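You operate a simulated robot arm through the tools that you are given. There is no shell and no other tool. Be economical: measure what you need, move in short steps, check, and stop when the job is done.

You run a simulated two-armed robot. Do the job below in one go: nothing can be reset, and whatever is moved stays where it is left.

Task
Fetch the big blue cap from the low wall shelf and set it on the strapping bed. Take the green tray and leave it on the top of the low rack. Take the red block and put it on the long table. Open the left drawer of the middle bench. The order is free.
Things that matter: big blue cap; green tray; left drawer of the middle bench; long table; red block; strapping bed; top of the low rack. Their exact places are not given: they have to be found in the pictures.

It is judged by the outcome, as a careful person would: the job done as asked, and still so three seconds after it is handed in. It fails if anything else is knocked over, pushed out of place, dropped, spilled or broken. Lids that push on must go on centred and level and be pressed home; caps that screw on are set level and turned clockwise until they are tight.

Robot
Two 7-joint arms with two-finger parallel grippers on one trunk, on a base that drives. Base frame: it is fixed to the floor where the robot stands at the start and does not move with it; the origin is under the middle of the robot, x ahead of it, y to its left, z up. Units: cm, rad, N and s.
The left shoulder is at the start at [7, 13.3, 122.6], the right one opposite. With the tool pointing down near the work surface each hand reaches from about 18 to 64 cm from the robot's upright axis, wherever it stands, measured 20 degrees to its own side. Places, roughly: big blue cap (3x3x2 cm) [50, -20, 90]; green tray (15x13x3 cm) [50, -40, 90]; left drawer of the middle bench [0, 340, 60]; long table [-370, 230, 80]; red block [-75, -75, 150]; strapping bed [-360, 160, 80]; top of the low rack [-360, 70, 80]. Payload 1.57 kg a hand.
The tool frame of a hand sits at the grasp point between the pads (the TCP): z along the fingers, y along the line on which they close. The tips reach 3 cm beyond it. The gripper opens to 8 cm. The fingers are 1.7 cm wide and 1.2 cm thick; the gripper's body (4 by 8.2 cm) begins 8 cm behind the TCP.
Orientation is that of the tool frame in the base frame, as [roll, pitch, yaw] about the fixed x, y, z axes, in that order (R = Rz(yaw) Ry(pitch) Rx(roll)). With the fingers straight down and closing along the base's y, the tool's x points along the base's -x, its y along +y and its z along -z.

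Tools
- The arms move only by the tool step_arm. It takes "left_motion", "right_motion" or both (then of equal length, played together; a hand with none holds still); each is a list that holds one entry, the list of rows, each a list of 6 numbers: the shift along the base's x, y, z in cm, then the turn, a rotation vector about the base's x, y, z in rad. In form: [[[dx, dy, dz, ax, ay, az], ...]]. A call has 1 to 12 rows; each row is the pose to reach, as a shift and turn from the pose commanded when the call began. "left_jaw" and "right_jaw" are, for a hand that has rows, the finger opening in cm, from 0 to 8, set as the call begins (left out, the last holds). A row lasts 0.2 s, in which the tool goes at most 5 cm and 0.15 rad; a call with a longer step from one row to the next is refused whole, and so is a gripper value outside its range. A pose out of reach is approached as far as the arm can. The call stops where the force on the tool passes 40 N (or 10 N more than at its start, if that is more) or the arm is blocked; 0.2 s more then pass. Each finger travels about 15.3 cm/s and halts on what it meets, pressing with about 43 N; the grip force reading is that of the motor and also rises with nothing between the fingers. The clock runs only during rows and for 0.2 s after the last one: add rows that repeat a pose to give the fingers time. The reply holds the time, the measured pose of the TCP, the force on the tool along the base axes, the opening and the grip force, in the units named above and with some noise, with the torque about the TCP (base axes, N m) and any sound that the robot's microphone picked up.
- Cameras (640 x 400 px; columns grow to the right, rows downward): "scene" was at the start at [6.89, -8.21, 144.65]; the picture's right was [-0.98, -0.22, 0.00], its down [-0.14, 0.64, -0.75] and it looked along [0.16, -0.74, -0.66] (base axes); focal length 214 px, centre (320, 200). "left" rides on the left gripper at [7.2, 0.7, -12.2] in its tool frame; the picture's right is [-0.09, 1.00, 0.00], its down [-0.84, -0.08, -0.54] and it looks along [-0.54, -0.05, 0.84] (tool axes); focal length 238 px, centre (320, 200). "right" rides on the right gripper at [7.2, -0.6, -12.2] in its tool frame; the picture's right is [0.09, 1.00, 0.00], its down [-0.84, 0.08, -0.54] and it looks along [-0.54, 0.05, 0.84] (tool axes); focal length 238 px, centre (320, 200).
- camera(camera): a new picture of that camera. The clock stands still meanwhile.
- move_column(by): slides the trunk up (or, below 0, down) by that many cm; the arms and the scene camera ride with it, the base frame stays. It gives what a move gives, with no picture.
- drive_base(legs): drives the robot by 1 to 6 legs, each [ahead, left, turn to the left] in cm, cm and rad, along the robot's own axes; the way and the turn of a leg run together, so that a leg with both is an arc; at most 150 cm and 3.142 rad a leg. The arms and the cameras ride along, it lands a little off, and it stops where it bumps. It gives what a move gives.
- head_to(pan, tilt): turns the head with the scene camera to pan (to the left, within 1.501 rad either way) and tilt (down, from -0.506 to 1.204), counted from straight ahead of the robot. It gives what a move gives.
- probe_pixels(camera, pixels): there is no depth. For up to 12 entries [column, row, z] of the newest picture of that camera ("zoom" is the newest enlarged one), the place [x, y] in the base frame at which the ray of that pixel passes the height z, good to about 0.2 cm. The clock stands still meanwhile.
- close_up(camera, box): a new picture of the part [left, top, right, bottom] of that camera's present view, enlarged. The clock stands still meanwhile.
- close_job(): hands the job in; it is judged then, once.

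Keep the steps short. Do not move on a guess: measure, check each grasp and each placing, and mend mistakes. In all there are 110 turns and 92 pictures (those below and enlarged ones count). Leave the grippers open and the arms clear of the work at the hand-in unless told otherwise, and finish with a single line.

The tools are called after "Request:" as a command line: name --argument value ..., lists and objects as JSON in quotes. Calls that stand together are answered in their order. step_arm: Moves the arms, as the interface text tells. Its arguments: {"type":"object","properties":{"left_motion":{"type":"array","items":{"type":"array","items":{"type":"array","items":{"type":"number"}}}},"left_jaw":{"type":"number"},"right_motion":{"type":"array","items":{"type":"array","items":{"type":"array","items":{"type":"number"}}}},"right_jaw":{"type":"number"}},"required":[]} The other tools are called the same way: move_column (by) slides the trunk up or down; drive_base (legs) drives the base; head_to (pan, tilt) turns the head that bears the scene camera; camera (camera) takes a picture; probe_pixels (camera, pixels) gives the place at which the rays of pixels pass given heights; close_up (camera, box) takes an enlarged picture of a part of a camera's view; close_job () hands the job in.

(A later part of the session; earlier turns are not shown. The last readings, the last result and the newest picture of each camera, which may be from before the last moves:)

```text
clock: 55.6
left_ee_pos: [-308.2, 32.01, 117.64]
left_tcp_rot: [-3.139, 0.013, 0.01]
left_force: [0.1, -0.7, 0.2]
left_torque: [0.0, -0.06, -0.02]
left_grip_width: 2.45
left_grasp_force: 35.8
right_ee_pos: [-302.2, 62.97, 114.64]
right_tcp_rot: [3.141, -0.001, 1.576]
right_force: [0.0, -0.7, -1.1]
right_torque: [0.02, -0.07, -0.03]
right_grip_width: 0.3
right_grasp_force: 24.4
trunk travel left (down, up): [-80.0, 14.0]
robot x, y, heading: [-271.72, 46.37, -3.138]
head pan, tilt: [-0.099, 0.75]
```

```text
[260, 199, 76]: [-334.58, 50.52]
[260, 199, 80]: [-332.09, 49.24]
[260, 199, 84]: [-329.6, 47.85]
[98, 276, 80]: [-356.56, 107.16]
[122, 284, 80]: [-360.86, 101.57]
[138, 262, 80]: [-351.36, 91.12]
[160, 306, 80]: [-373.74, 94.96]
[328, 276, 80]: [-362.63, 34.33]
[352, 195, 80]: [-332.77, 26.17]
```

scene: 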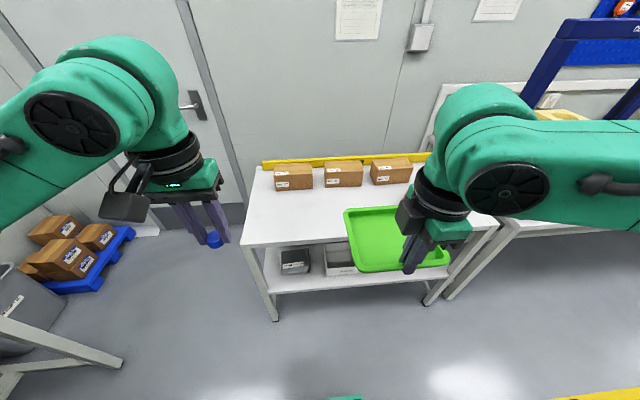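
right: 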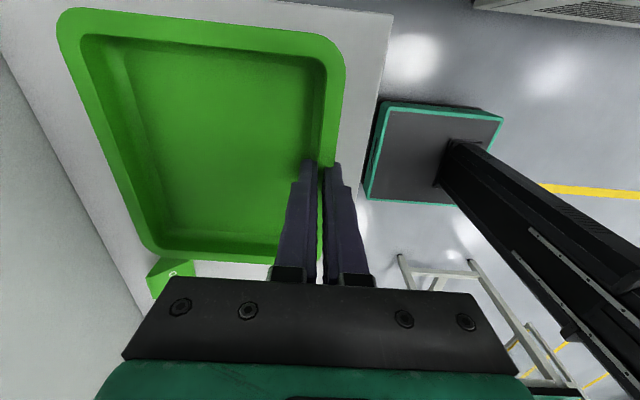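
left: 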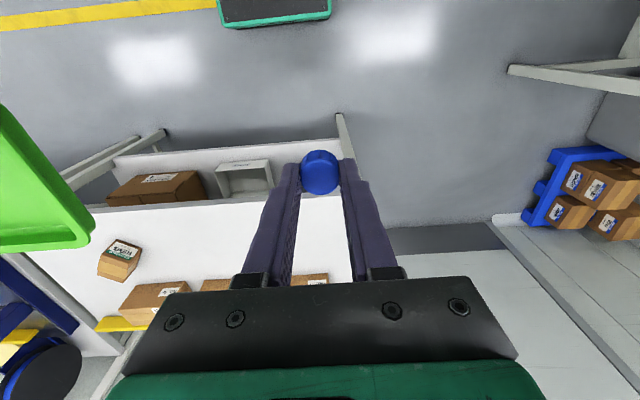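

Rack top z≈80–82, front edge x≈-332, boxes from x≈-361. I drive 12 cm ahead, extend the right hand 21 cm over the rack, and lower the trunk 18 cm.

Request:
drive_base --legs '[[12, 0, 0]]'

Request:
step_arm --right_motion '[[[-4, 0, 0, 0, 0, 0], [-8, 0, 0, 0, 0, 0], [-12, 0, 0, 0, 0, 0], [-16, 0, 0, 0, 0, 0], [-19, 0, 0, 0, 0, 0], [-21, 0, 0, 0, 0, 0], [-21, 0, 0, 0, 0, 0]]]'

Request:
move_column --by -18

Request:
camera --camera "right"

Request:
camera --camera "scene"

```text
clock: 56.9
left_ee_pos: [-319.68, 32.06, 117.65]
left_tcp_rot: [-3.139, 0.015, 0.003]
left_force: [0.5, -0.2, -0.5]
left_torque: [0.0, -0.01, 0.03]
left_grip_width: 2.46
left_grasp_force: 35.7
right_ee_pos: [-313.6, 62.97, 114.82]
right_tcp_rot: [-3.137, 0.002, 1.574]
right_force: [-0.2, -0.4, -0.8]
right_torque: [0.02, -0.03, 0.01]
right_grip_width: 0.3
right_grasp_force: 24.0
trunk travel left (down, up): [-80.0, 14.0]
robot x, y, heading: [-283.44, 46.28, -3.135]
head pan, tilt: [-0.099, 0.75]
```

```text
clock: 58.5
left_ee_pos: [-319.97, 32.07, 117.7]
left_tcp_rot: [-3.141, 0.013, 0.002]
left_force: [0.3, 0.7, 0.1]
left_torque: [-0.01, 0.04, -0.01]
left_grip_width: 2.43
left_grasp_force: 36.4
right_ee_pos: [-334.85, 62.92, 114.45]
right_tcp_rot: [-3.14, 0.0, 1.576]
right_force: [-0.7, 1.4, -1.5]
right_torque: [-0.01, 0.01, 0.0]
right_grip_width: 0.3
right_grasp_force: 24.4
trunk travel left (down, up): [-80.0, 14.0]
robot x, y, heading: [-284.07, 45.85, -3.138]
head pan, tilt: [-0.099, 0.75]
```

```text
clock: 60.5
left_ee_pos: [-319.92, 32.05, 99.71]
left_tcp_rot: [-3.14, 0.013, 0.004]
left_force: [-0.6, 0.6, -0.7]
left_torque: [-0.01, 0.01, 0.0]
left_grip_width: 2.44
left_grasp_force: 36.5
right_ee_pos: [-334.79, 62.97, 96.51]
right_tcp_rot: [-3.14, -0.001, 1.575]
right_force: [0.2, 0.0, -0.4]
right_torque: [-0.01, -0.03, 0.01]
right_grip_width: 0.35
right_grasp_force: 24.4
trunk travel left (down, up): [-62.0, 32.0]
robot x, y, heading: [-283.5, 46.3, -3.137]
head pan, tilt: [-0.099, 0.75]
```

```text
61 pictures are left
```

right: 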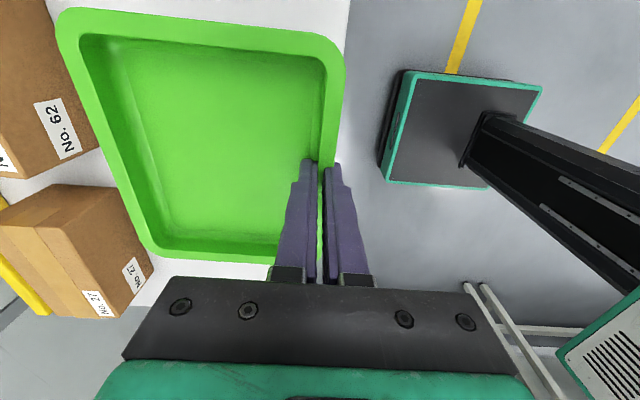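

```text
60 pictures are left
```

scene: 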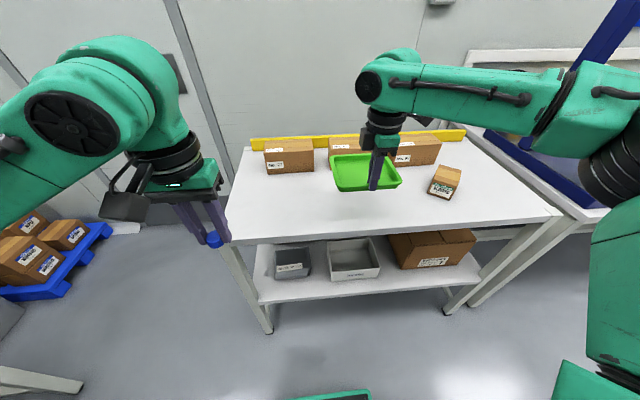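

Tray hovers over free rack space. I lower it 9 cm more, then look.

Request:
step_arm --right_motion '[[[0, 0, -2, 0, 0, 0], [0, 0, -4, 0, 0, 0], [0, 0, -6, 0, 0, 0], [0, 0, -8, 0, 0, 0], [0, 0, -9, 0, 0, 0], [0, 0, -9, 0, 0, 0]]]'

Request:
close_up --camera "scene" --box '[240, 100, 480, 250]'

```text
clock: 61.9
left_ee_pos: [-319.98, 32.03, 99.72]
left_tcp_rot: [-3.141, 0.012, 0.003]
left_force: [0.7, -0.2, -0.5]
left_torque: [0.03, -0.01, 0.01]
left_grip_width: 2.43
left_grasp_force: 36.3
right_ee_pos: [-334.73, 62.94, 87.33]
right_tcp_rot: [-3.141, 0.0, 1.575]
right_force: [0.3, 0.2, -0.7]
right_torque: [-0.02, 0.0, -0.02]
right_grip_width: 0.3
right_grasp_force: 24.0
trunk travel left (down, up): [-62.0, 32.0]
robot x, y, heading: [-284.01, 46.33, -3.141]
head pan, tilt: [-0.099, 0.75]
```

```text
2.67 times, centred on (360, 175) of scene
```

zoom: 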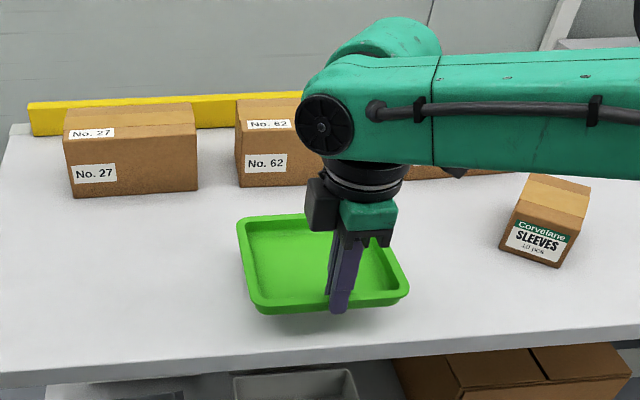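

Tray is close to the surface. I lower it in small steps until contact.

Request:
step_arm --right_motion '[[[0, 0, -0.5, 0, 0, 0], [0, 0, -1, 0, 0, 0], [0, 0, -1.5, 0, 0, 0], [0, 0, -2, 0, 0, 0], [0, 0, -2.3, 0, 0, 0], [0, 0, -2.3, 0, 0, 0]]]'

Request:
close_up --camera "scene" --box '[300, 150, 420, 225]'

```text
clock: 63.2
left_ee_pos: [-319.97, 31.98, 99.74]
left_tcp_rot: [-3.139, 0.013, 0.004]
left_force: [-0.5, -1.2, -0.3]
left_torque: [-0.03, -0.02, 0.03]
left_grip_width: 2.46
left_grasp_force: 36.2
right_ee_pos: [-334.89, 63.1, 85.19]
right_tcp_rot: [-3.142, 0.0, 1.575]
right_force: [0.2, 0.7, 0.2]
right_torque: [0.0, -0.01, 0.0]
right_grip_width: 0.3
right_grasp_force: 24.4
trunk travel left (down, up): [-62.0, 32.0]
robot x, y, heading: [-283.9, 46.4, -3.141]
head pan, tilt: [-0.099, 0.75]
```

```text
5.33 times, centred on (360, 188) of scene
```

zoom: 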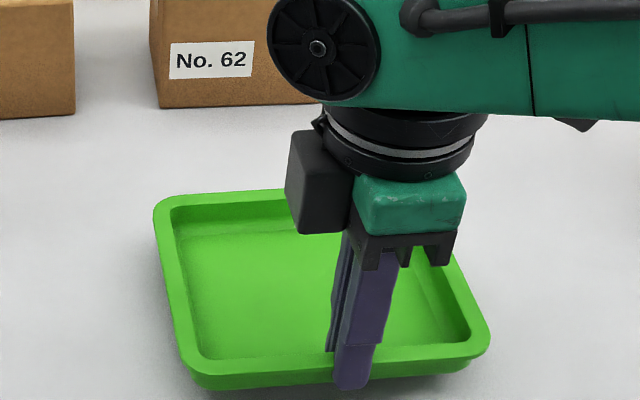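

Still no load. I continue down slowly, up to 2.5 cm more.

Request:
step_arm --right_motion '[[[0, 0, -0.3, 0, 0, 0], [0, 0, -0.6, 0, 0, 0], [0, 0, -0.9, 0, 0, 0], [0, 0, -1.2, 0, 0, 0], [0, 0, -1.2, 0, 0, 0]]]'

Request:
close_up --camera "scene" --box '[300, 150, 420, 225]'

```text
clock: 64.5
left_ee_pos: [-319.99, 32.17, 99.72]
left_tcp_rot: [-3.141, 0.014, 0.003]
left_force: [-0.5, -0.2, -0.1]
left_torque: [-0.01, 0.01, 0.01]
left_grip_width: 2.44
left_grasp_force: 36.4
right_ee_pos: [-334.94, 62.94, 83.99]
right_tcp_rot: [3.141, 0.002, 1.575]
right_force: [0.3, 0.6, 0.0]
right_torque: [-0.04, 0.0, -0.03]
right_grip_width: 0.33
right_grasp_force: 24.3
trunk travel left (down, up): [-62.0, 32.0]
robot x, y, heading: [-283.42, 46.53, -3.138]
head pan, tilt: [-0.099, 0.75]
```

```text
5.33 times, centred on (360, 188) of scene
```

zoom: 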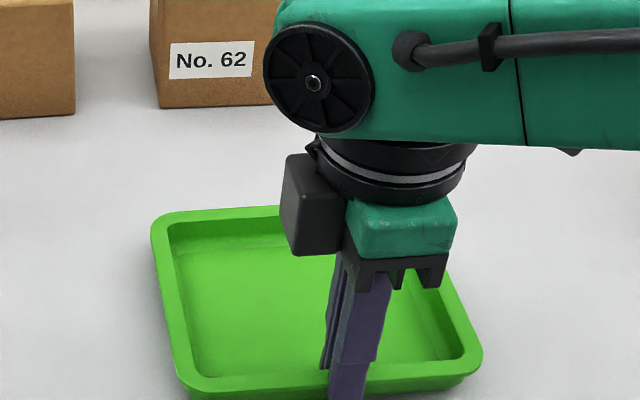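

Request:
step_arm --right_motion '[[[0, 0, -0.3, 0, 0, 0], [0, 0, -0.6, 0, 0, 0], [0, 0, -0.9, 0, 0, 0], [0, 0, -0.9, 0, 0, 0]]]'

Request:
probe_pixels --camera "scene" --pixels '[[232, 241, 76], [232, 241, 78], [232, 241, 80], [232, 241, 82]]'

```text
clock: 65.5
left_ee_pos: [-319.71, 32.02, 99.78]
left_tcp_rot: [-3.14, 0.016, 0.004]
left_force: [0.6, -0.1, -0.5]
left_torque: [0.0, -0.02, 0.0]
left_grip_width: 2.43
left_grasp_force: 36.1
right_ee_pos: [-334.8, 62.87, 83.44]
right_tcp_rot: [-3.133, -0.001, 1.573]
right_force: [-7.6, 0.4, 29.3]
right_torque: [-0.21, 0.11, 0.01]
right_grip_width: 0.32
right_grasp_force: 24.6
trunk travel left (down, up): [-62.0, 32.0]
robot x, y, heading: [-283.44, 46.18, -3.132]
head pan, tilt: [-0.099, 0.75]
```

```text
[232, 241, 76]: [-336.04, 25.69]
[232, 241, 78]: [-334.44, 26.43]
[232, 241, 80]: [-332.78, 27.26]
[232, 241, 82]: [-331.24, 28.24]
```

Contact (29 N): the tray is down. I ease off 0.3 cm, open, and lift.

Request:
step_arm --right_motion '[[[0, 0, 0.3, 0, 0, 0], [0, 0, 0.3, 0, 0, 0]]]'

Request:
step_arm --right_motion '[[[0, 0, 0, 0, 0, 0], [0, 0, 0, 0, 0, 0], [0, 0, 0, 0, 0, 0], [0, 0, 2, 0, 0, 0], [0, 0, 5, 0, 0, 0], [0, 0, 10, 0, 0, 0], [0, 0, 15, 0, 0, 0], [3, 0, 18, 0, 0, 0], [7, 0, 20, 0, 0, 0], [11, 0, 22, 0, 0, 0]]]' --right_jaw 4

Request:
camera --camera "scene"

```text
clock: 66.0
left_ee_pos: [-319.8, 31.97, 99.74]
left_tcp_rot: [-3.139, 0.015, 0.004]
left_force: [1.0, 0.2, -0.2]
left_torque: [0.03, -0.02, -0.02]
left_grip_width: 2.45
left_grasp_force: 36.1
right_ee_pos: [-334.8, 62.85, 83.35]
right_tcp_rot: [-3.139, -0.002, 1.574]
right_force: [-6.1, -1.7, 18.2]
right_torque: [-0.34, 0.12, -0.04]
right_grip_width: 0.33
right_grasp_force: 23.5
trunk travel left (down, up): [-62.0, 32.0]
robot x, y, heading: [-283.26, 46.25, -3.135]
head pan, tilt: [-0.099, 0.75]
```

```text
clock: 68.2
left_ee_pos: [-319.82, 32.11, 99.74]
left_tcp_rot: [-3.139, 0.016, 0.004]
left_force: [0.3, 0.8, -0.5]
left_torque: [-0.03, 0.02, 0.0]
left_grip_width: 2.46
left_grasp_force: 35.8
right_ee_pos: [-323.46, 62.85, 105.21]
right_tcp_rot: [-3.14, 0.0, 1.573]
right_force: [0.1, 0.4, 0.7]
right_torque: [-0.01, 0.01, -0.05]
right_grip_width: 3.97
right_grasp_force: 0.1
trunk travel left (down, up): [-62.0, 32.0]
robot x, y, heading: [-283.38, 46.51, -3.137]
head pan, tilt: [-0.099, 0.75]
```

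```text
56 pictures are left
```

scene: 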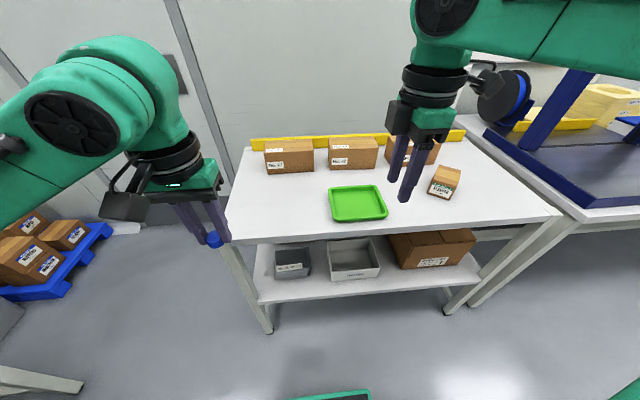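

Tray is on the rack. I back off, raise the trunk, and move right in front of the strapping bed.

Request:
move_column --by 14

Request:
drive_base --legs '[[-25, 0, -0.005], [0, -100, 0]]'

Request:
head_to --pan 0 --tilt 0.65

Request:
camera --camera "scene"

Request:
camera --camera "left"

```text
clock: 69.9
left_ee_pos: [-320.11, 32.0, 113.66]
left_tcp_rot: [-3.14, 0.015, 0.003]
left_force: [0.0, 0.4, -0.4]
left_torque: [0.01, 0.0, 0.04]
left_grip_width: 2.41
left_grasp_force: 36.0
right_ee_pos: [-323.67, 62.89, 119.26]
right_tcp_rot: [3.141, -0.001, 1.576]
right_force: [-0.3, 0.1, -0.6]
right_torque: [0.01, 0.01, -0.01]
right_grip_width: 4.01
right_grasp_force: 0.0
trunk travel left (down, up): [-76.0, 18.0]
robot x, y, heading: [-283.46, 46.19, -3.136]
head pan, tilt: [-0.099, 0.75]
```

```text
clock: 76.5
left_ee_pos: [-294.86, 130.25, 113.73]
left_tcp_rot: [-3.139, 0.013, 0.009]
left_force: [0.5, -0.6, 0.2]
left_torque: [0.0, -0.01, 0.0]
left_grip_width: 2.43
left_grasp_force: 35.7
right_ee_pos: [-298.81, 161.04, 119.27]
right_tcp_rot: [3.141, 0.001, 1.582]
right_force: [0.1, -0.2, -0.3]
right_torque: [0.02, 0.0, -0.02]
right_grip_width: 4.01
right_grasp_force: 0.1
trunk travel left (down, up): [-76.0, 18.0]
robot x, y, heading: [-258.64, 144.66, -3.132]
head pan, tilt: [-0.099, 0.75]
```

```text
clock: 77.2
left_ee_pos: [-294.87, 130.37, 113.72]
left_tcp_rot: [-3.14, 0.013, 0.011]
left_force: [0.4, 0.0, 0.4]
left_torque: [0.02, -0.02, -0.02]
left_grip_width: 2.43
left_grasp_force: 36.1
right_ee_pos: [-298.77, 161.16, 119.27]
right_tcp_rot: [3.141, 0.0, 1.581]
right_force: [0.6, 0.8, -0.5]
right_torque: [0.02, 0.0, -0.01]
right_grip_width: 4.01
right_grasp_force: 0.1
trunk travel left (down, up): [-76.0, 18.0]
robot x, y, heading: [-258.43, 144.55, -3.13]
head pan, tilt: [0.0, 0.649]
```

```text
55 pictures are left
```

scene: 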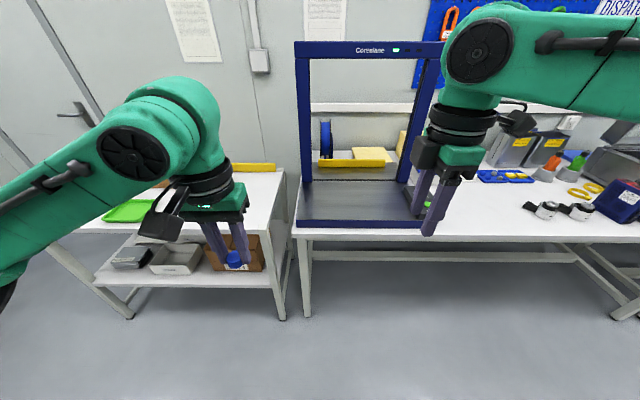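

```text
54 pictures are left
```

left: 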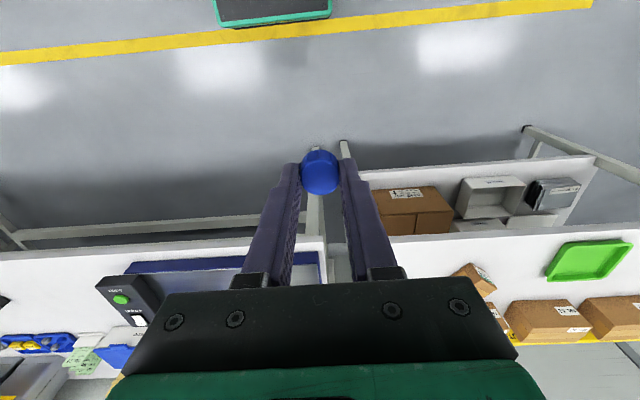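

The strapping bed is the grey plate framed in navy, scene columns 303–430, rows 182–220. I zoom and triangulate.

Request:
close_up --camera "scene" --box '[270, 120, 510, 270]'

Request:
probe_pixels --camera "scene" --pixels '[[298, 220, 80], [298, 220, 84], [298, 220, 88], [400, 220, 84], [302, 182, 84], [295, 237, 80], [295, 237, 84]]'

Request:
probe_pixels --camera "left" --pixels '[[319, 252, 80], [319, 252, 84], [319, 252, 88], [318, 284, 84], [128, 263, 84], [326, 237, 80], [326, 237, 84]]'

```text
2.67 times, centred on (390, 195) of scene
```

zoom: 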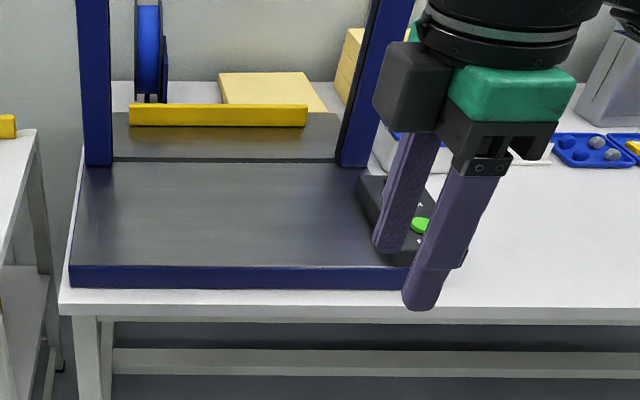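

```text
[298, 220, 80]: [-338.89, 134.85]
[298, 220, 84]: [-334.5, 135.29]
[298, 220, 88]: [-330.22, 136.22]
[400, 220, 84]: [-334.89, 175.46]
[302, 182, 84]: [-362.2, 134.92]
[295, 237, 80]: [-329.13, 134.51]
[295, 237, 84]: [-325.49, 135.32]
```

```text
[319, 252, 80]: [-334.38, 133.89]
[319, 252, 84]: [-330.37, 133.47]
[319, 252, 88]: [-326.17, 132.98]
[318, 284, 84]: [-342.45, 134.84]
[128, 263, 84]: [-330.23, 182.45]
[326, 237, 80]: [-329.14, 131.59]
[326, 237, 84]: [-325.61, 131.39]
```

I pull the right hand back 10 cm, then drive to put the left hand in front of the bed.

Request:
step_arm --right_motion '[[[4, 0, 0, 0, 0, 0], [8, 0, 0, 0, 0, 0], [10, 0, 0, 0, 0, 0], [10, 0, 0, 0, 0, 0]]]'

Request:
drive_base --legs '[[0, -16, 0], [32, 0, -0.012]]'

Request:
step_arm --left_motion '[[[-4, 0, 0, 0, 0, 0], [-8, 0, 0, 0, 0, 0], [-12, 0, 0, 0, 0, 0], [-16, 0, 0, 0, 0, 0], [-18, 0, -4, 0, 0, 0], [-18, 0, -8, 0, 0, 0], [-18, 0, -12, 0, 0, 0], [-18, 0, -12, 0, 0, 0]]]'

Request:
camera --camera "scene"

Request:
camera --camera "left"

```text
clock: 78.2
left_ee_pos: [-294.88, 130.29, 113.72]
left_tcp_rot: [-3.139, 0.012, 0.013]
left_force: [-0.2, 0.1, -0.7]
left_torque: [0.01, -0.02, 0.01]
left_grip_width: 2.45
left_grasp_force: 35.8
right_ee_pos: [-288.8, 161.29, 118.98]
right_tcp_rot: [-3.141, 0.0, 1.582]
right_force: [-0.3, -0.7, 0.3]
right_torque: [-0.01, 0.01, -0.04]
right_grip_width: 3.99
right_grasp_force: 0.0
trunk travel left (down, up): [-76.0, 18.0]
robot x, y, heading: [-258.8, 144.85, -3.131]
head pan, tilt: [0.0, 0.649]
```

```text
clock: 81.4
left_ee_pos: [-327.82, 146.16, 113.74]
left_tcp_rot: [-3.14, 0.014, 0.017]
left_force: [-0.5, 0.1, 0.1]
left_torque: [-0.04, 0.0, 0.0]
left_grip_width: 2.43
left_grasp_force: 36.5
right_ee_pos: [-321.95, 177.24, 119.08]
right_tcp_rot: [-3.14, 0.0, 1.589]
right_force: [0.4, 0.4, 0.1]
right_torque: [0.01, 0.02, 0.03]
right_grip_width: 4.01
right_grasp_force: 0.0
trunk travel left (down, up): [-76.0, 18.0]
robot x, y, heading: [-292.22, 161.06, -3.127]
head pan, tilt: [0.0, 0.649]
```

```text
clock: 83.2
left_ee_pos: [-345.66, 146.01, 101.29]
left_tcp_rot: [-3.139, 0.015, 0.019]
left_force: [0.4, -0.4, -1.3]
left_torque: [0.03, 0.01, -0.04]
left_grip_width: 2.41
left_grasp_force: 35.8
right_ee_pos: [-321.98, 177.29, 119.23]
right_tcp_rot: [-3.139, -0.001, 1.589]
right_force: [0.6, -0.5, 0.2]
right_torque: [0.02, 0.03, -0.01]
right_grip_width: 4.01
right_grasp_force: 0.1
trunk travel left (down, up): [-76.0, 18.0]
robot x, y, heading: [-291.53, 160.84, -3.126]
head pan, tilt: [0.0, 0.649]
```

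```text
52 pictures are left
```

scene: 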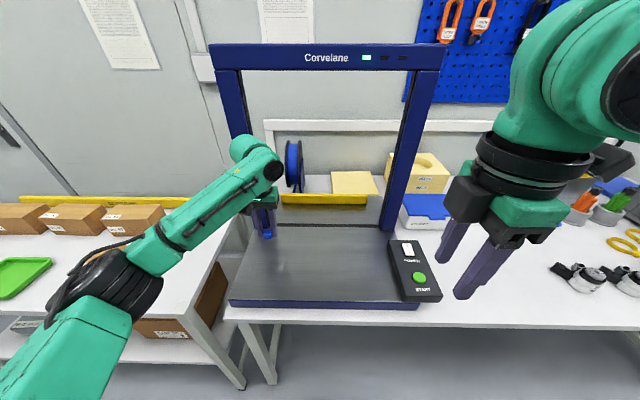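

```text
51 pictures are left
```

left: 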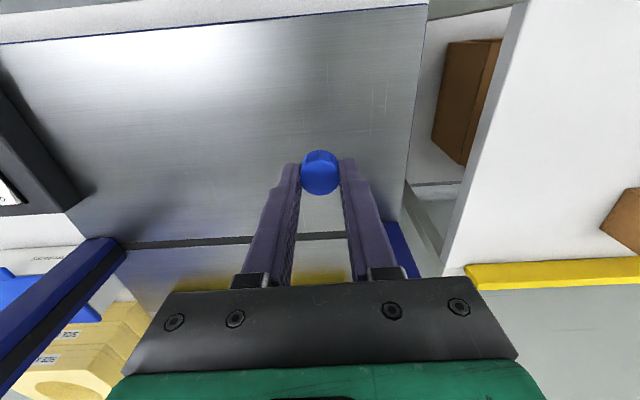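

The cap is over the bed. I move it toward the bed's middle (x +3, y +6) and go down 10 cm.

Request:
step_arm --left_motion '[[[2, 3, 0, 0, 0, 0], [3, 6, 0, 0, 0, 0], [3, 6, -4, 0, 0, 0], [3, 6, -8, 0, 0, 0], [3, 6, -10, 0, 0, 0], [3, 6, -10, 0, 0, 0]]]'

Request:
close_up --camera "scene" --box '[200, 140, 440, 290]'

Request:
camera --camera "left"

```text
clock: 84.6
left_ee_pos: [-342.72, 151.81, 91.88]
left_tcp_rot: [-3.14, 0.014, 0.018]
left_force: [-0.1, -1.3, -0.5]
left_torque: [0.0, 0.0, 0.0]
left_grip_width: 2.44
left_grasp_force: 35.8
right_ee_pos: [-322.05, 177.08, 119.07]
right_tcp_rot: [-3.138, -0.001, 1.589]
right_force: [-0.1, -0.1, -0.5]
right_torque: [-0.03, 0.01, -0.03]
right_grip_width: 4.01
right_grasp_force: 0.0
trunk travel left (down, up): [-76.0, 18.0]
robot x, y, heading: [-291.68, 160.75, -3.126]
head pan, tilt: [0.0, 0.649]
```

```text
2.67 times, centred on (320, 215) of scene
```

zoom: 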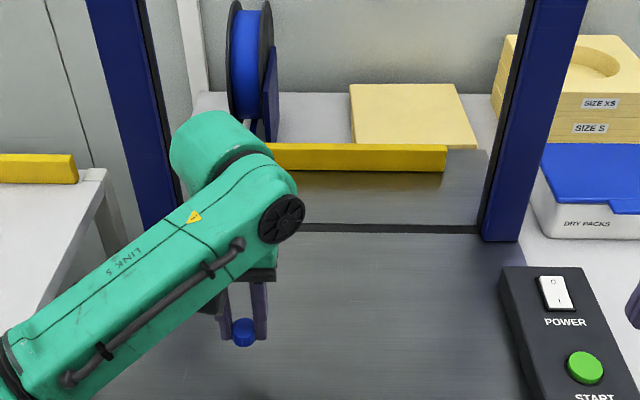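

```text
49 pictures are left
```

left: 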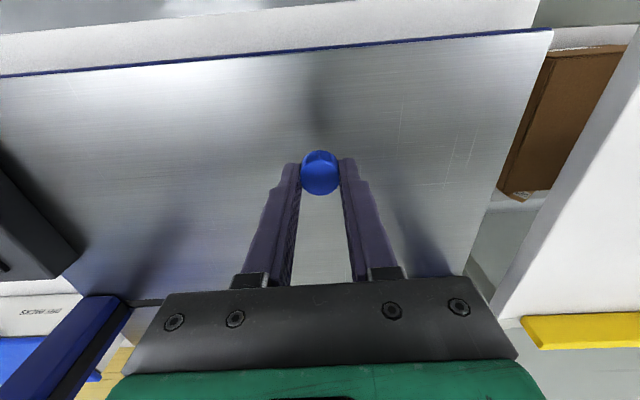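

Clear all around. Now I lower slowly until contact.

Request:
step_arm --left_motion '[[[0, 0, -1, 0, 0, 0], [0, 0, -2, 0, 0, 0], [0, 0, -2.5, 0, 0, 0], [0, 0, -3, 0, 0, 0], [0, 0, -3.4, 0, 0, 0], [0, 0, -3.8, 0, 0, 0], [0, 0, -4.2, 0, 0, 0], [0, 0, -4.2, 0, 0, 0]]]'

Request:
close_up --camera "scene" --box '[240, 200, 360, 275]'

```text
clock: 86.4
left_ee_pos: [-342.94, 152.1, 87.47]
left_tcp_rot: [3.141, 0.014, 0.017]
left_force: [-0.1, -0.5, 0.5]
left_torque: [-0.01, -0.01, 0.02]
left_grip_width: 2.44
left_grasp_force: 36.4
right_ee_pos: [-322.02, 177.25, 119.24]
right_tcp_rot: [-3.139, 0.001, 1.589]
right_force: [0.2, -0.6, -0.1]
right_torque: [-0.02, -0.05, 0.0]
right_grip_width: 4.01
right_grasp_force: 0.0
trunk travel left (down, up): [-76.0, 18.0]
robot x, y, heading: [-291.95, 160.63, -3.125]
head pan, tilt: [0.0, 0.649]
```

```text
5.33 times, centred on (300, 238) of scene
```

zoom: 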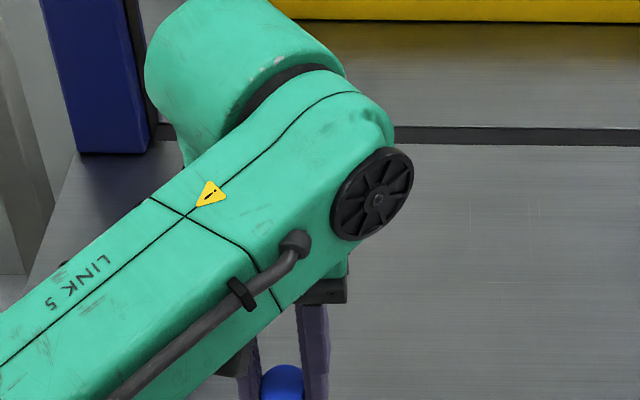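

Still no load; I go on down in 0.4 cm rows, up to 2 cm.

Request:
step_arm --left_motion '[[[0, 0, -0.3, 0, 0, 0], [0, 0, -0.6, 0, 0, 0], [0, 0, -0.9, 0, 0, 0], [0, 0, -1.1, 0, 0, 0], [0, 0, -1.1, 0, 0, 0]]]'

Request:
close_up --camera "left" --box '[240, 110, 400, 210]'

```text
clock: 87.6
left_ee_pos: [-342.96, 152.04, 86.39]
left_tcp_rot: [-3.139, 0.016, 0.017]
left_force: [0.0, 0.4, -0.6]
left_torque: [-0.05, -0.03, -0.06]
left_grip_width: 2.45
left_grasp_force: 36.4
right_ee_pos: [-321.91, 177.15, 119.08]
right_tcp_rot: [-3.14, -0.002, 1.588]
right_force: [0.2, 0.2, 1.0]
right_torque: [0.0, 0.04, 0.0]
right_grip_width: 3.99
right_grasp_force: 0.1
trunk travel left (down, up): [-76.0, 18.0]
robot x, y, heading: [-291.67, 161.06, -3.124]
head pan, tilt: [0.0, 0.649]
```

```text
4.00 times, centred on (320, 160) of left
```

zoom: 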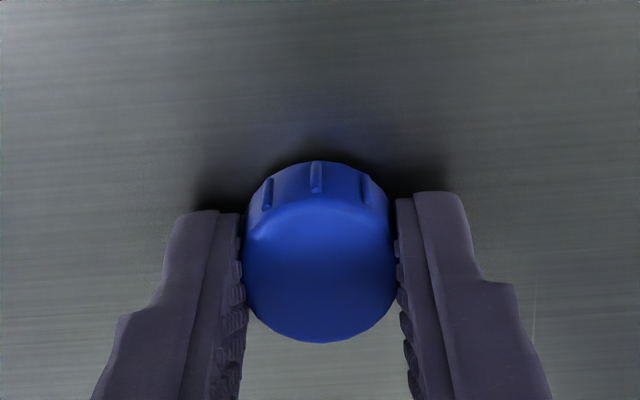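

Very near (shadows almost touch). I continue up to 1 cm more.

Request:
step_arm --left_motion '[[[0, 0, -0.2, 0, 0, 0], [0, 0, -0.4, 0, 0, 0], [0, 0, -0.6, 0, 0, 0], [0, 0, -0.8, 0, 0, 0], [0, 0, -0.8, 0, 0, 0]]]'

Request:
close_up --camera "left" --box '[240, 110, 400, 210]'

```text
clock: 88.8
left_ee_pos: [-342.75, 152.04, 86.03]
left_tcp_rot: [-3.139, 0.023, 0.018]
left_force: [-7.7, -6.5, 32.5]
left_torque: [-0.56, -0.01, -0.41]
left_grip_width: 2.43
left_grasp_force: 35.9
right_ee_pos: [-321.69, 177.22, 119.35]
right_tcp_rot: [-3.138, -0.001, 1.587]
right_force: [-0.4, -1.1, 0.9]
right_torque: [0.02, -0.02, 0.0]
right_grip_width: 4.0
right_grasp_force: 0.1
trunk travel left (down, up): [-76.0, 18.0]
robot x, y, heading: [-291.64, 160.88, -3.123]
head pan, tilt: [0.0, 0.649]
```

```text
4.00 times, centred on (320, 160) of left
```

zoom: 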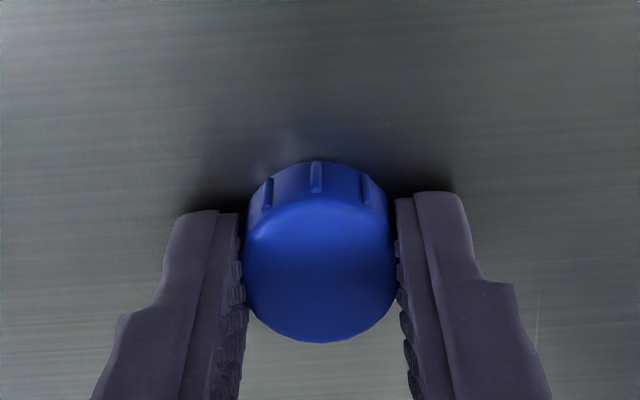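

Contact (32 N). I ease off 0.4 cm, open, and lift away.

Request:
step_arm --left_motion '[[[0, 0, 0.35, 0, 0, 0], [0, 0, 0.35, 0, 0, 0]]]'

Request:
step_arm --left_motion '[[[0, 0, 0, 0, 0, 0], [0, 0, 0, 0, 0, 0], [0, 0, 0, 0, 0, 0], [0, 0, 2, 0, 0, 0], [0, 0, 5, 0, 0, 0], [0, 0, 10, 0, 0, 0], [2, 0, 14, 0, 0, 0], [5, 0, 17, 0, 0, 0], [9, 0, 20, 0, 0, 0], [13, 0, 22, 0, 0, 0], [16, 0, 24, 0, 0, 0]]]' --left_jaw 5

Request:
camera --camera "scene"

```text
clock: 89.4
left_ee_pos: [-342.93, 152.06, 85.98]
left_tcp_rot: [-3.14, 0.017, 0.017]
left_force: [-9.3, -5.9, 19.9]
left_torque: [-0.47, 0.13, -0.11]
left_grip_width: 2.42
left_grasp_force: 36.4
right_ee_pos: [-322.01, 177.1, 119.13]
right_tcp_rot: [-3.14, 0.0, 1.589]
right_force: [0.8, 0.3, 0.8]
right_torque: [0.01, -0.02, -0.02]
right_grip_width: 3.98
right_grasp_force: 0.1
trunk travel left (down, up): [-76.0, 18.0]
robot x, y, heading: [-291.62, 161.38, -3.124]
head pan, tilt: [0.0, 0.649]
```

```text
clock: 91.8
left_ee_pos: [-327.06, 152.16, 109.8]
left_tcp_rot: [-3.14, 0.014, 0.016]
left_force: [0.2, 0.2, -0.2]
left_torque: [0.01, -0.01, 0.02]
left_grip_width: 5.0
left_grasp_force: 0.0
right_ee_pos: [-322.05, 177.25, 119.03]
right_tcp_rot: [-3.141, 0.0, 1.589]
right_force: [0.0, 0.2, 0.3]
right_torque: [0.0, 0.01, 0.0]
right_grip_width: 4.01
right_grasp_force: 0.0
trunk travel left (down, up): [-76.0, 18.0]
robot x, y, heading: [-291.88, 161.01, -3.123]
head pan, tilt: [0.0, 0.649]
```

```text
45 pictures are left
```

scene: 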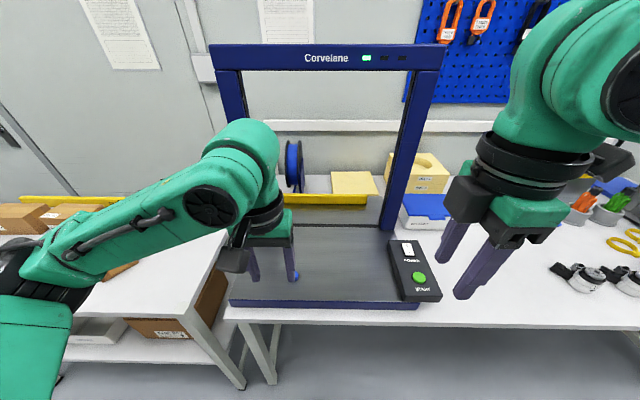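

The cap stands on the bed at (297,275). Now for the red block: I back up 55 cm, turn left to face -y, and look.

Request:
drive_base --legs '[[-55, 0, 0], [0, 0, 1.553]]'

Request:
head_to --pan 0.3 --tilt 0.35

Request:
camera --camera "scene"

```text
clock: 98.7
left_ee_pos: [-228.26, 126.37, 109.75]
left_tcp_rot: [-3.14, 0.014, 1.578]
left_force: [-0.7, 0.3, 0.7]
left_torque: [0.01, 0.01, 0.01]
left_grip_width: 4.99
left_grasp_force: 0.1
right_ee_pos: [-253.38, 132.03, 119.08]
right_tcp_rot: [-3.139, 0.0, -3.134]
right_force: [-0.8, -1.2, -0.4]
right_torque: [-0.01, 0.02, 0.0]
right_grip_width: 3.99
right_grasp_force: 0.1
trunk travel left (down, up): [-76.0, 18.0]
robot x, y, heading: [-236.55, 161.79, -1.569]
head pan, tilt: [0.0, 0.649]
```

```text
clock: 99.5
left_ee_pos: [-228.21, 126.47, 109.71]
left_tcp_rot: [-3.14, 0.015, 1.578]
left_force: [0.6, -0.1, -0.1]
left_torque: [-0.02, 0.01, 0.02]
left_grip_width: 5.0
left_grasp_force: 0.1
right_ee_pos: [-253.16, 131.89, 119.04]
right_tcp_rot: [-3.139, 0.001, -3.136]
right_force: [0.5, -0.1, 0.6]
right_torque: [0.01, 0.01, 0.01]
right_grip_width: 4.01
right_grasp_force: 0.0
trunk travel left (down, up): [-76.0, 18.0]
robot x, y, heading: [-236.59, 161.92, -1.567]
head pan, tilt: [0.3, 0.351]
```

```text
44 pictures are left
```

scene: 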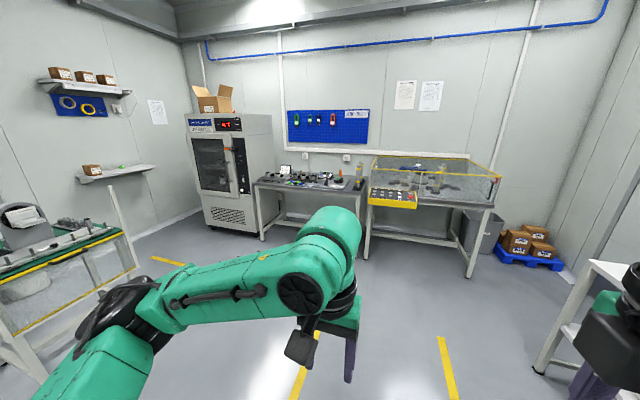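

I probe the floor contacts of the cabinet, the neighbouring bench and the cart.

Request:
probe_pixels --camera "scene" --pixels '[[206, 227, 0], [257, 234, 0], [262, 241, 0], [138, 268, 0], [110, 187, 100], [130, 262, 80], [367, 258, 0]]'

Request:
close_up --camera "scene" --box '[160, 70, 320, 170]'

```text
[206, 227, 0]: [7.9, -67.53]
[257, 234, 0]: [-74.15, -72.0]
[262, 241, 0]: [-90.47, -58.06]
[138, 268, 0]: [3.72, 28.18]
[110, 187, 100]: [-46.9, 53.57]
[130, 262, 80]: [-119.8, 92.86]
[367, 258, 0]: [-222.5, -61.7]
```

```text
4.00 times, centred on (240, 120) of scene
```

zoom: 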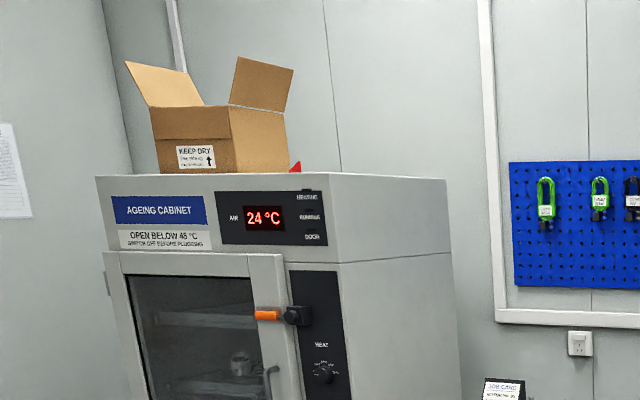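

Cabinet front y≈-70, x from about -78 to 5. I drive ahead 145, then left 150 to (-86, 17), raise the trunk, and look.

Request:
drive_base --legs '[[145, 0, 0], [0, 150, 0]]'

Request:
move_column --by 18

Request:
head_to --pan 0.1 --tilt 0.25

Request:
camera --camera "scene"

```text
clock: 113.6
left_ee_pos: [-82.58, -20.42, 109.78]
left_tcp_rot: [-3.138, 0.016, 1.559]
left_force: [-0.2, -0.6, 0.3]
left_torque: [0.01, 0.03, -0.01]
left_grip_width: 4.98
left_grasp_force: 0.1
right_ee_pos: [-107.36, -14.35, 119.08]
right_tcp_rot: [-3.14, 0.0, 3.129]
right_force: [0.1, 0.2, -0.2]
right_torque: [-0.03, 0.0, 0.02]
right_grip_width: 4.01
right_grasp_force: 0.1
trunk travel left (down, up): [-76.0, 18.0]
robot x, y, heading: [-90.01, 15.21, -1.588]
head pan, tilt: [0.3, 0.351]
```

```text
clock: 115.6
left_ee_pos: [-82.55, -20.28, 127.7]
left_tcp_rot: [-3.139, 0.014, 1.558]
left_force: [0.1, 0.7, 1.1]
left_torque: [-0.02, 0.0, 0.01]
left_grip_width: 5.0
left_grasp_force: 0.1
right_ee_pos: [-107.3, -14.33, 137.19]
right_tcp_rot: [-3.14, 0.0, 3.128]
right_force: [0.2, -0.1, 0.2]
right_torque: [0.0, -0.05, 0.0]
right_grip_width: 4.01
right_grasp_force: 0.1
trunk travel left (down, up): [-94.0, 0.0]
robot x, y, heading: [-89.92, 15.45, -1.584]
head pan, tilt: [0.3, 0.351]
```

```text
clock: 116.3
left_ee_pos: [-82.53, -20.32, 127.89]
left_tcp_rot: [-3.141, 0.014, 1.556]
left_force: [-1.0, -0.1, 0.2]
left_torque: [0.02, -0.02, 0.01]
left_grip_width: 4.99
left_grasp_force: 0.1
right_ee_pos: [-107.4, -14.39, 137.07]
right_tcp_rot: [-3.14, 0.0, 3.129]
right_force: [-0.4, 0.1, -0.3]
right_torque: [-0.01, -0.02, -0.03]
right_grip_width: 4.0
right_grasp_force: 0.1
trunk travel left (down, up): [-94.0, 0.0]
robot x, y, heading: [-90.29, 15.22, -1.582]
head pan, tilt: [0.099, 0.25]
```

```text
42 pictures are left
```

scene: 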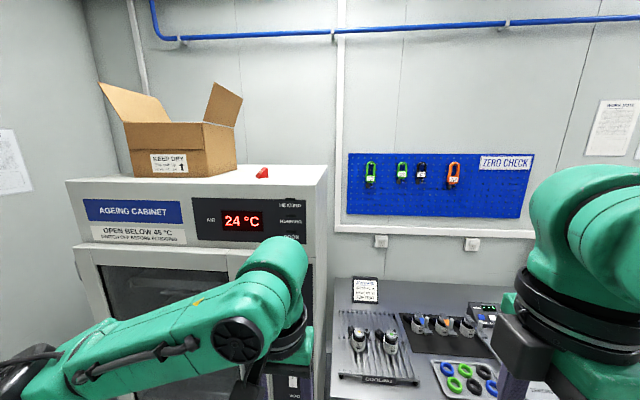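

Red block at (262,173). I probe the cabinet's front top edge and the block.

Request:
close_up --camera "scene" --box '[220, 140, 340, 215]'

Request:
probe_pixels --camera "scene" --pixels '[[306, 191, 140], [306, 191, 145], [306, 191, 148], [262, 178, 140], [262, 178, 145], [262, 178, 148], [328, 166, 145], [67, 182, 145]]'

```text
5.33 times, centred on (280, 178) of scene
```

zoom: 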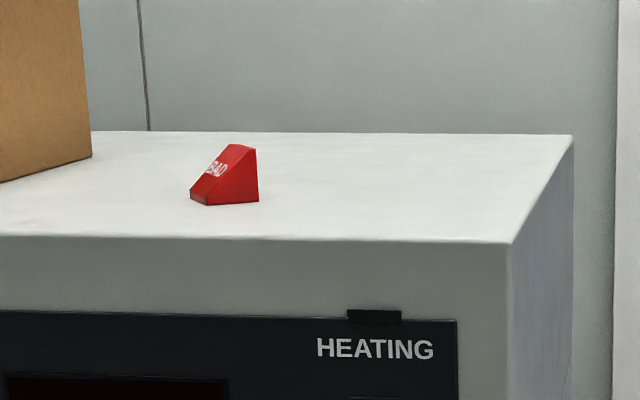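

```text
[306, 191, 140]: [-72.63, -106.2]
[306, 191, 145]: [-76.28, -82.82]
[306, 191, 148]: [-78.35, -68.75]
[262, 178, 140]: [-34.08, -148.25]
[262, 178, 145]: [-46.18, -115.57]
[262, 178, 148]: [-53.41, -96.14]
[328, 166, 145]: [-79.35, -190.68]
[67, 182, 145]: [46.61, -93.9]
```

The block is a wedge standing about 15–25 cm behind the front edge. I raise the right hand to z≈160, retract the left, then drive closer.

Request:
step_arm --right_motion '[[[0, 0, 4, 0, 0, 0], [0, 0, 8, 0, 0, 0], [0, 0, 12, 0, 0, 0], [0, 0, 16, 0, 0, 0], [0, 0, 20, 0, 0, 0], [0, 0, 24, 0, 0, 0], [0, 0, 24, 0, 0, 0]]]' --left_motion '[[[0, 3, 0, 0, 0, 0], [0, 6, 0, 0, 0, 0], [0, 9, 0, 0, 0, 0], [0, 11, 0, 0, 0, 0], [0, 11, 0, 0, 0, 0], [0, 11, 0, 0, 0, 0], [0, 11, 0, 0, 0, 0]]]' --right_jaw 7

Request:
drive_base --legs '[[0, 38, 0.012], [35, 0, 0]]'

Request:
head_to --pan 0 --tilt 0.3

Request:
camera --camera "scene"

Request:
camera --camera "right"

```text
clock: 118.0
left_ee_pos: [-82.33, -13.42, 127.81]
left_tcp_rot: [-3.138, 0.012, 1.559]
left_force: [0.4, -0.2, 0.1]
left_torque: [-0.01, 0.0, 0.0]
left_grip_width: 5.02
left_grasp_force: 0.1
left hand out of reach, approached as far as the arm can: row 3, 4, 5, 6, 7
right_ee_pos: [-107.34, -14.42, 152.24]
right_tcp_rot: [-3.14, 0.0, 3.129]
right_force: [-0.2, -0.1, -0.3]
right_torque: [-0.01, -0.01, 0.02]
right_grip_width: 7.0
right_grasp_force: 0.1
right hand out of reach, approached as far as the arm can: row 4, 5, 6, 7
trunk travel left (down, up): [-94.0, 0.0]
robot x, y, heading: [-90.02, 15.0, -1.583]
head pan, tilt: [0.099, 0.25]
```

```text
clock: 122.2
left_ee_pos: [-43.92, -48.62, 127.98]
left_tcp_rot: [-3.139, 0.016, 1.573]
left_force: [-1.6, 0.1, -0.2]
left_torque: [-0.01, -0.03, -0.02]
left_grip_width: 5.0
left_grasp_force: 0.2
right_ee_pos: [-68.91, -49.97, 152.31]
right_tcp_rot: [-3.137, -0.002, -3.14]
right_force: [0.2, 0.3, 0.6]
right_torque: [-0.01, -0.02, 0.01]
right_grip_width: 7.01
right_grasp_force: 0.0
trunk travel left (down, up): [-94.0, 0.0]
robot x, y, heading: [-51.91, -20.24, -1.571]
head pan, tilt: [0.099, 0.25]
```

```text
clock: 122.9
left_ee_pos: [-43.91, -48.85, 127.89]
left_tcp_rot: [-3.14, 0.013, 1.574]
left_force: [0.4, -1.0, 0.6]
left_torque: [-0.02, -0.03, -0.01]
left_grip_width: 4.99
left_grasp_force: 0.1
right_ee_pos: [-68.95, -50.2, 152.25]
right_tcp_rot: [-3.139, -0.001, -3.141]
right_force: [-0.1, 0.0, -0.7]
right_torque: [-0.03, -0.02, 0.02]
right_grip_width: 7.0
right_grasp_force: 0.1
trunk travel left (down, up): [-94.0, 0.0]
robot x, y, heading: [-52.09, -19.85, -1.566]
head pan, tilt: [0.0, 0.3]
```

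```text
40 pictures are left
```

scene: 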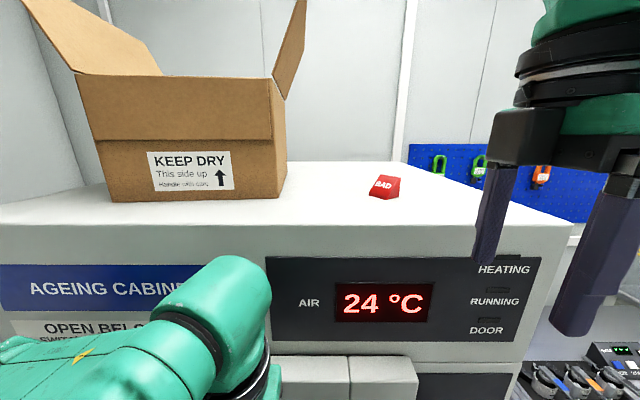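

```text
39 pictures are left
```

right: 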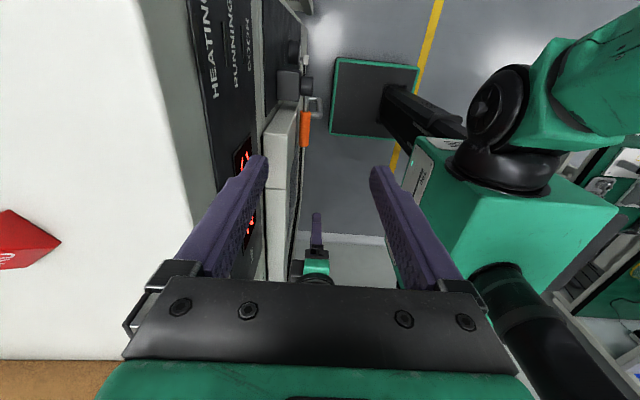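

Both cameras see the block. I zoom on it in both.

Request:
close_up --camera "scene" --box '[340, 160, 436, 220]'

Request:
probe_pixels --camera "zoom" --pixels '[[195, 220, 146], [195, 220, 148], [195, 220, 150], [300, 245, 146], [300, 245, 148], [300, 245, 150]]'

Request:
probe_pixels --camera "right" --pixels '[[61, 242, 146], [61, 242, 148], [61, 242, 150], [192, 220, 146], [192, 220, 148], [192, 220, 150], [20, 268, 148], [8, 210, 148]]'

Request:
close_up --camera "right" --box '[0, 180, 120, 300]'

```text
6.67 times, centred on (388, 190) of scene
```

zoom: 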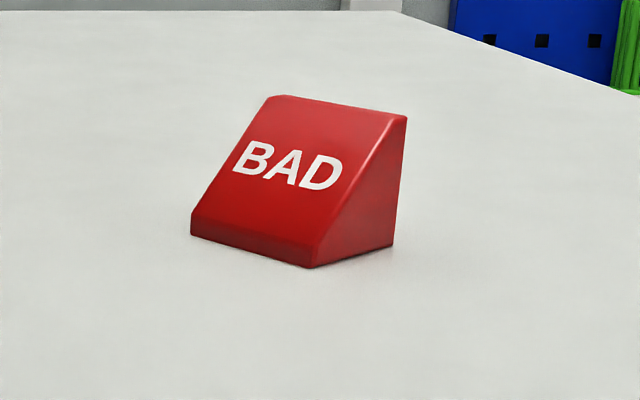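

```text
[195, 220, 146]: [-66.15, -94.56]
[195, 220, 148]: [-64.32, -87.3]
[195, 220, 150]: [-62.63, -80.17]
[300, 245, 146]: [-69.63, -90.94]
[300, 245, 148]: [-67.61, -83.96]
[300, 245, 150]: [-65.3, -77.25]
```

```text
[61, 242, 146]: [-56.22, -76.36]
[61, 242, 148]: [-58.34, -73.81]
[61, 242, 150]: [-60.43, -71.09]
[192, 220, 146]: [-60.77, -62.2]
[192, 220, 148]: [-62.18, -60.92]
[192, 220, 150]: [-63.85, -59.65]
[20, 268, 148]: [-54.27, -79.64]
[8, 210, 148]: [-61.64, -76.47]
```

```text
3.33 times, centred on (60, 240) of right
```

zoom: 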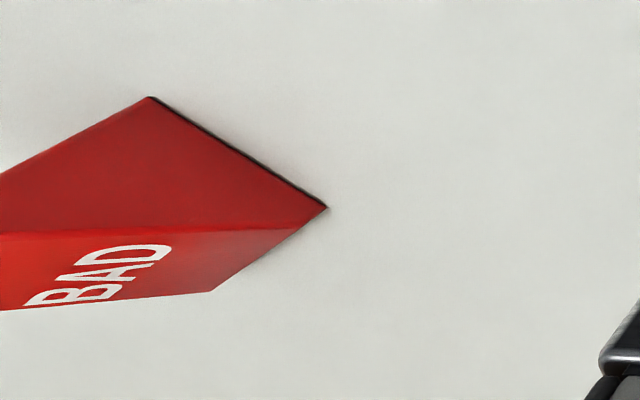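

I match base corners in both views (front-right, side-back, left-front) for triangulation.

Request:
probe_pixels --camera "scene" --pixels '[[386.5, 200.2, 144], [386.5, 200.2, 146], [386.5, 200.2, 148], [398.95, 196.75, 144], [398.95, 196.75, 146], [398.95, 196.75, 148], [368.5, 195.25, 144], [368.5, 195.25, 146], [368.5, 195.25, 148]]'

Request:
probe_pixels --camera "zoom" --pixels '[[328, 208, 144], [328, 208, 146], [328, 208, 148], [150, 97, 144], [150, 97, 146], [150, 97, 148], [213, 291, 144], [213, 291, 146], [213, 291, 148]]'

```text
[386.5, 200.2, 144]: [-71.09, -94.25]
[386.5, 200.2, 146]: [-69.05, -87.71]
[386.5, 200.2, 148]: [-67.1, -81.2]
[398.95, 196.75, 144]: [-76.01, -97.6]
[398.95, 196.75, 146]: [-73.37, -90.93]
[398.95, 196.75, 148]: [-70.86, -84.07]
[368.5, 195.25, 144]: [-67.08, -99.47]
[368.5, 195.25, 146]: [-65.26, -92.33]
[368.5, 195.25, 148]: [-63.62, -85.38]
```

```text
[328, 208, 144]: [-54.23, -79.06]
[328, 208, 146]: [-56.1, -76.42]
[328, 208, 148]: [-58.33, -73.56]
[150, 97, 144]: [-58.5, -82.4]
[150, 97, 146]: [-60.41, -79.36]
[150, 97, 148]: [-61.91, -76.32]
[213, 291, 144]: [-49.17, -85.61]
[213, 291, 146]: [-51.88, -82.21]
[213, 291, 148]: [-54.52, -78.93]
```

Triangulation gives base z≈152.2, corners F(-63,-67.6), S(-65.4,-69.8), L(-60.1,-71): block centre ≈(-62.8,-70.4), end faces normal (0.63,-0.78). The cabinet's front top edge is y≈-58. I back up 30 cm and test if the right hand, yawed by +0.68, can go higher farther out.

Request:
drive_base --legs '[[-30, 0, 0]]'

Request:
step_arm --right_motion '[[[0, -4, 0, 0, 0, 0.14], [0, -8, 0, 0, 0, 0.28], [0, -12, 0, 0, 0, 0.42], [0, -16, 0, 0, 0, 0.56], [0, -20, 2, 0, 0, 0.68], [0, -20, 5, 0, 0, 0.68], [0, -20, 8, 0, 0, 0.68], [0, -20, 8, 0, 0, 0.68]]]'

```text
clock: 125.0
left_ee_pos: [-43.76, -18.89, 127.7]
left_tcp_rot: [-3.14, 0.011, 1.588]
left_force: [0.2, -1.4, -0.4]
left_torque: [0.04, -0.01, -0.01]
left_grip_width: 5.02
left_grasp_force: 0.0
right_ee_pos: [-68.67, -20.6, 152.18]
right_tcp_rot: [3.141, -0.001, -3.126]
right_force: [-0.3, 0.6, -0.6]
right_torque: [0.04, 0.01, 0.02]
right_grip_width: 7.01
right_grasp_force: 0.0
trunk travel left (down, up): [-94.0, 0.0]
robot x, y, heading: [-52.07, 9.96, -1.554]
head pan, tilt: [0.0, 0.3]
```

```text
clock: 126.8
left_ee_pos: [-43.76, -18.53, 127.96]
left_tcp_rot: [-3.141, 0.016, 1.588]
left_force: [-0.1, -0.4, 0.5]
left_torque: [0.0, -0.01, 0.01]
left_grip_width: 5.0
left_grasp_force: 0.0
right_ee_pos: [-72.18, -33.51, 148.27]
right_tcp_rot: [-3.138, 0.001, -2.443]
right_force: [0.0, 0.4, 0.4]
right_torque: [-0.02, 0.0, -0.03]
right_grip_width: 6.98
right_grasp_force: 0.1
right hand out of reach, approached as far as the arm can: row 1, 2, 3, 4, 5, 6, 7, 8
trunk travel left (down, up): [-94.0, 0.0]
robot x, y, heading: [-52.28, 9.63, -1.552]
head pan, tilt: [0.0, 0.3]
```

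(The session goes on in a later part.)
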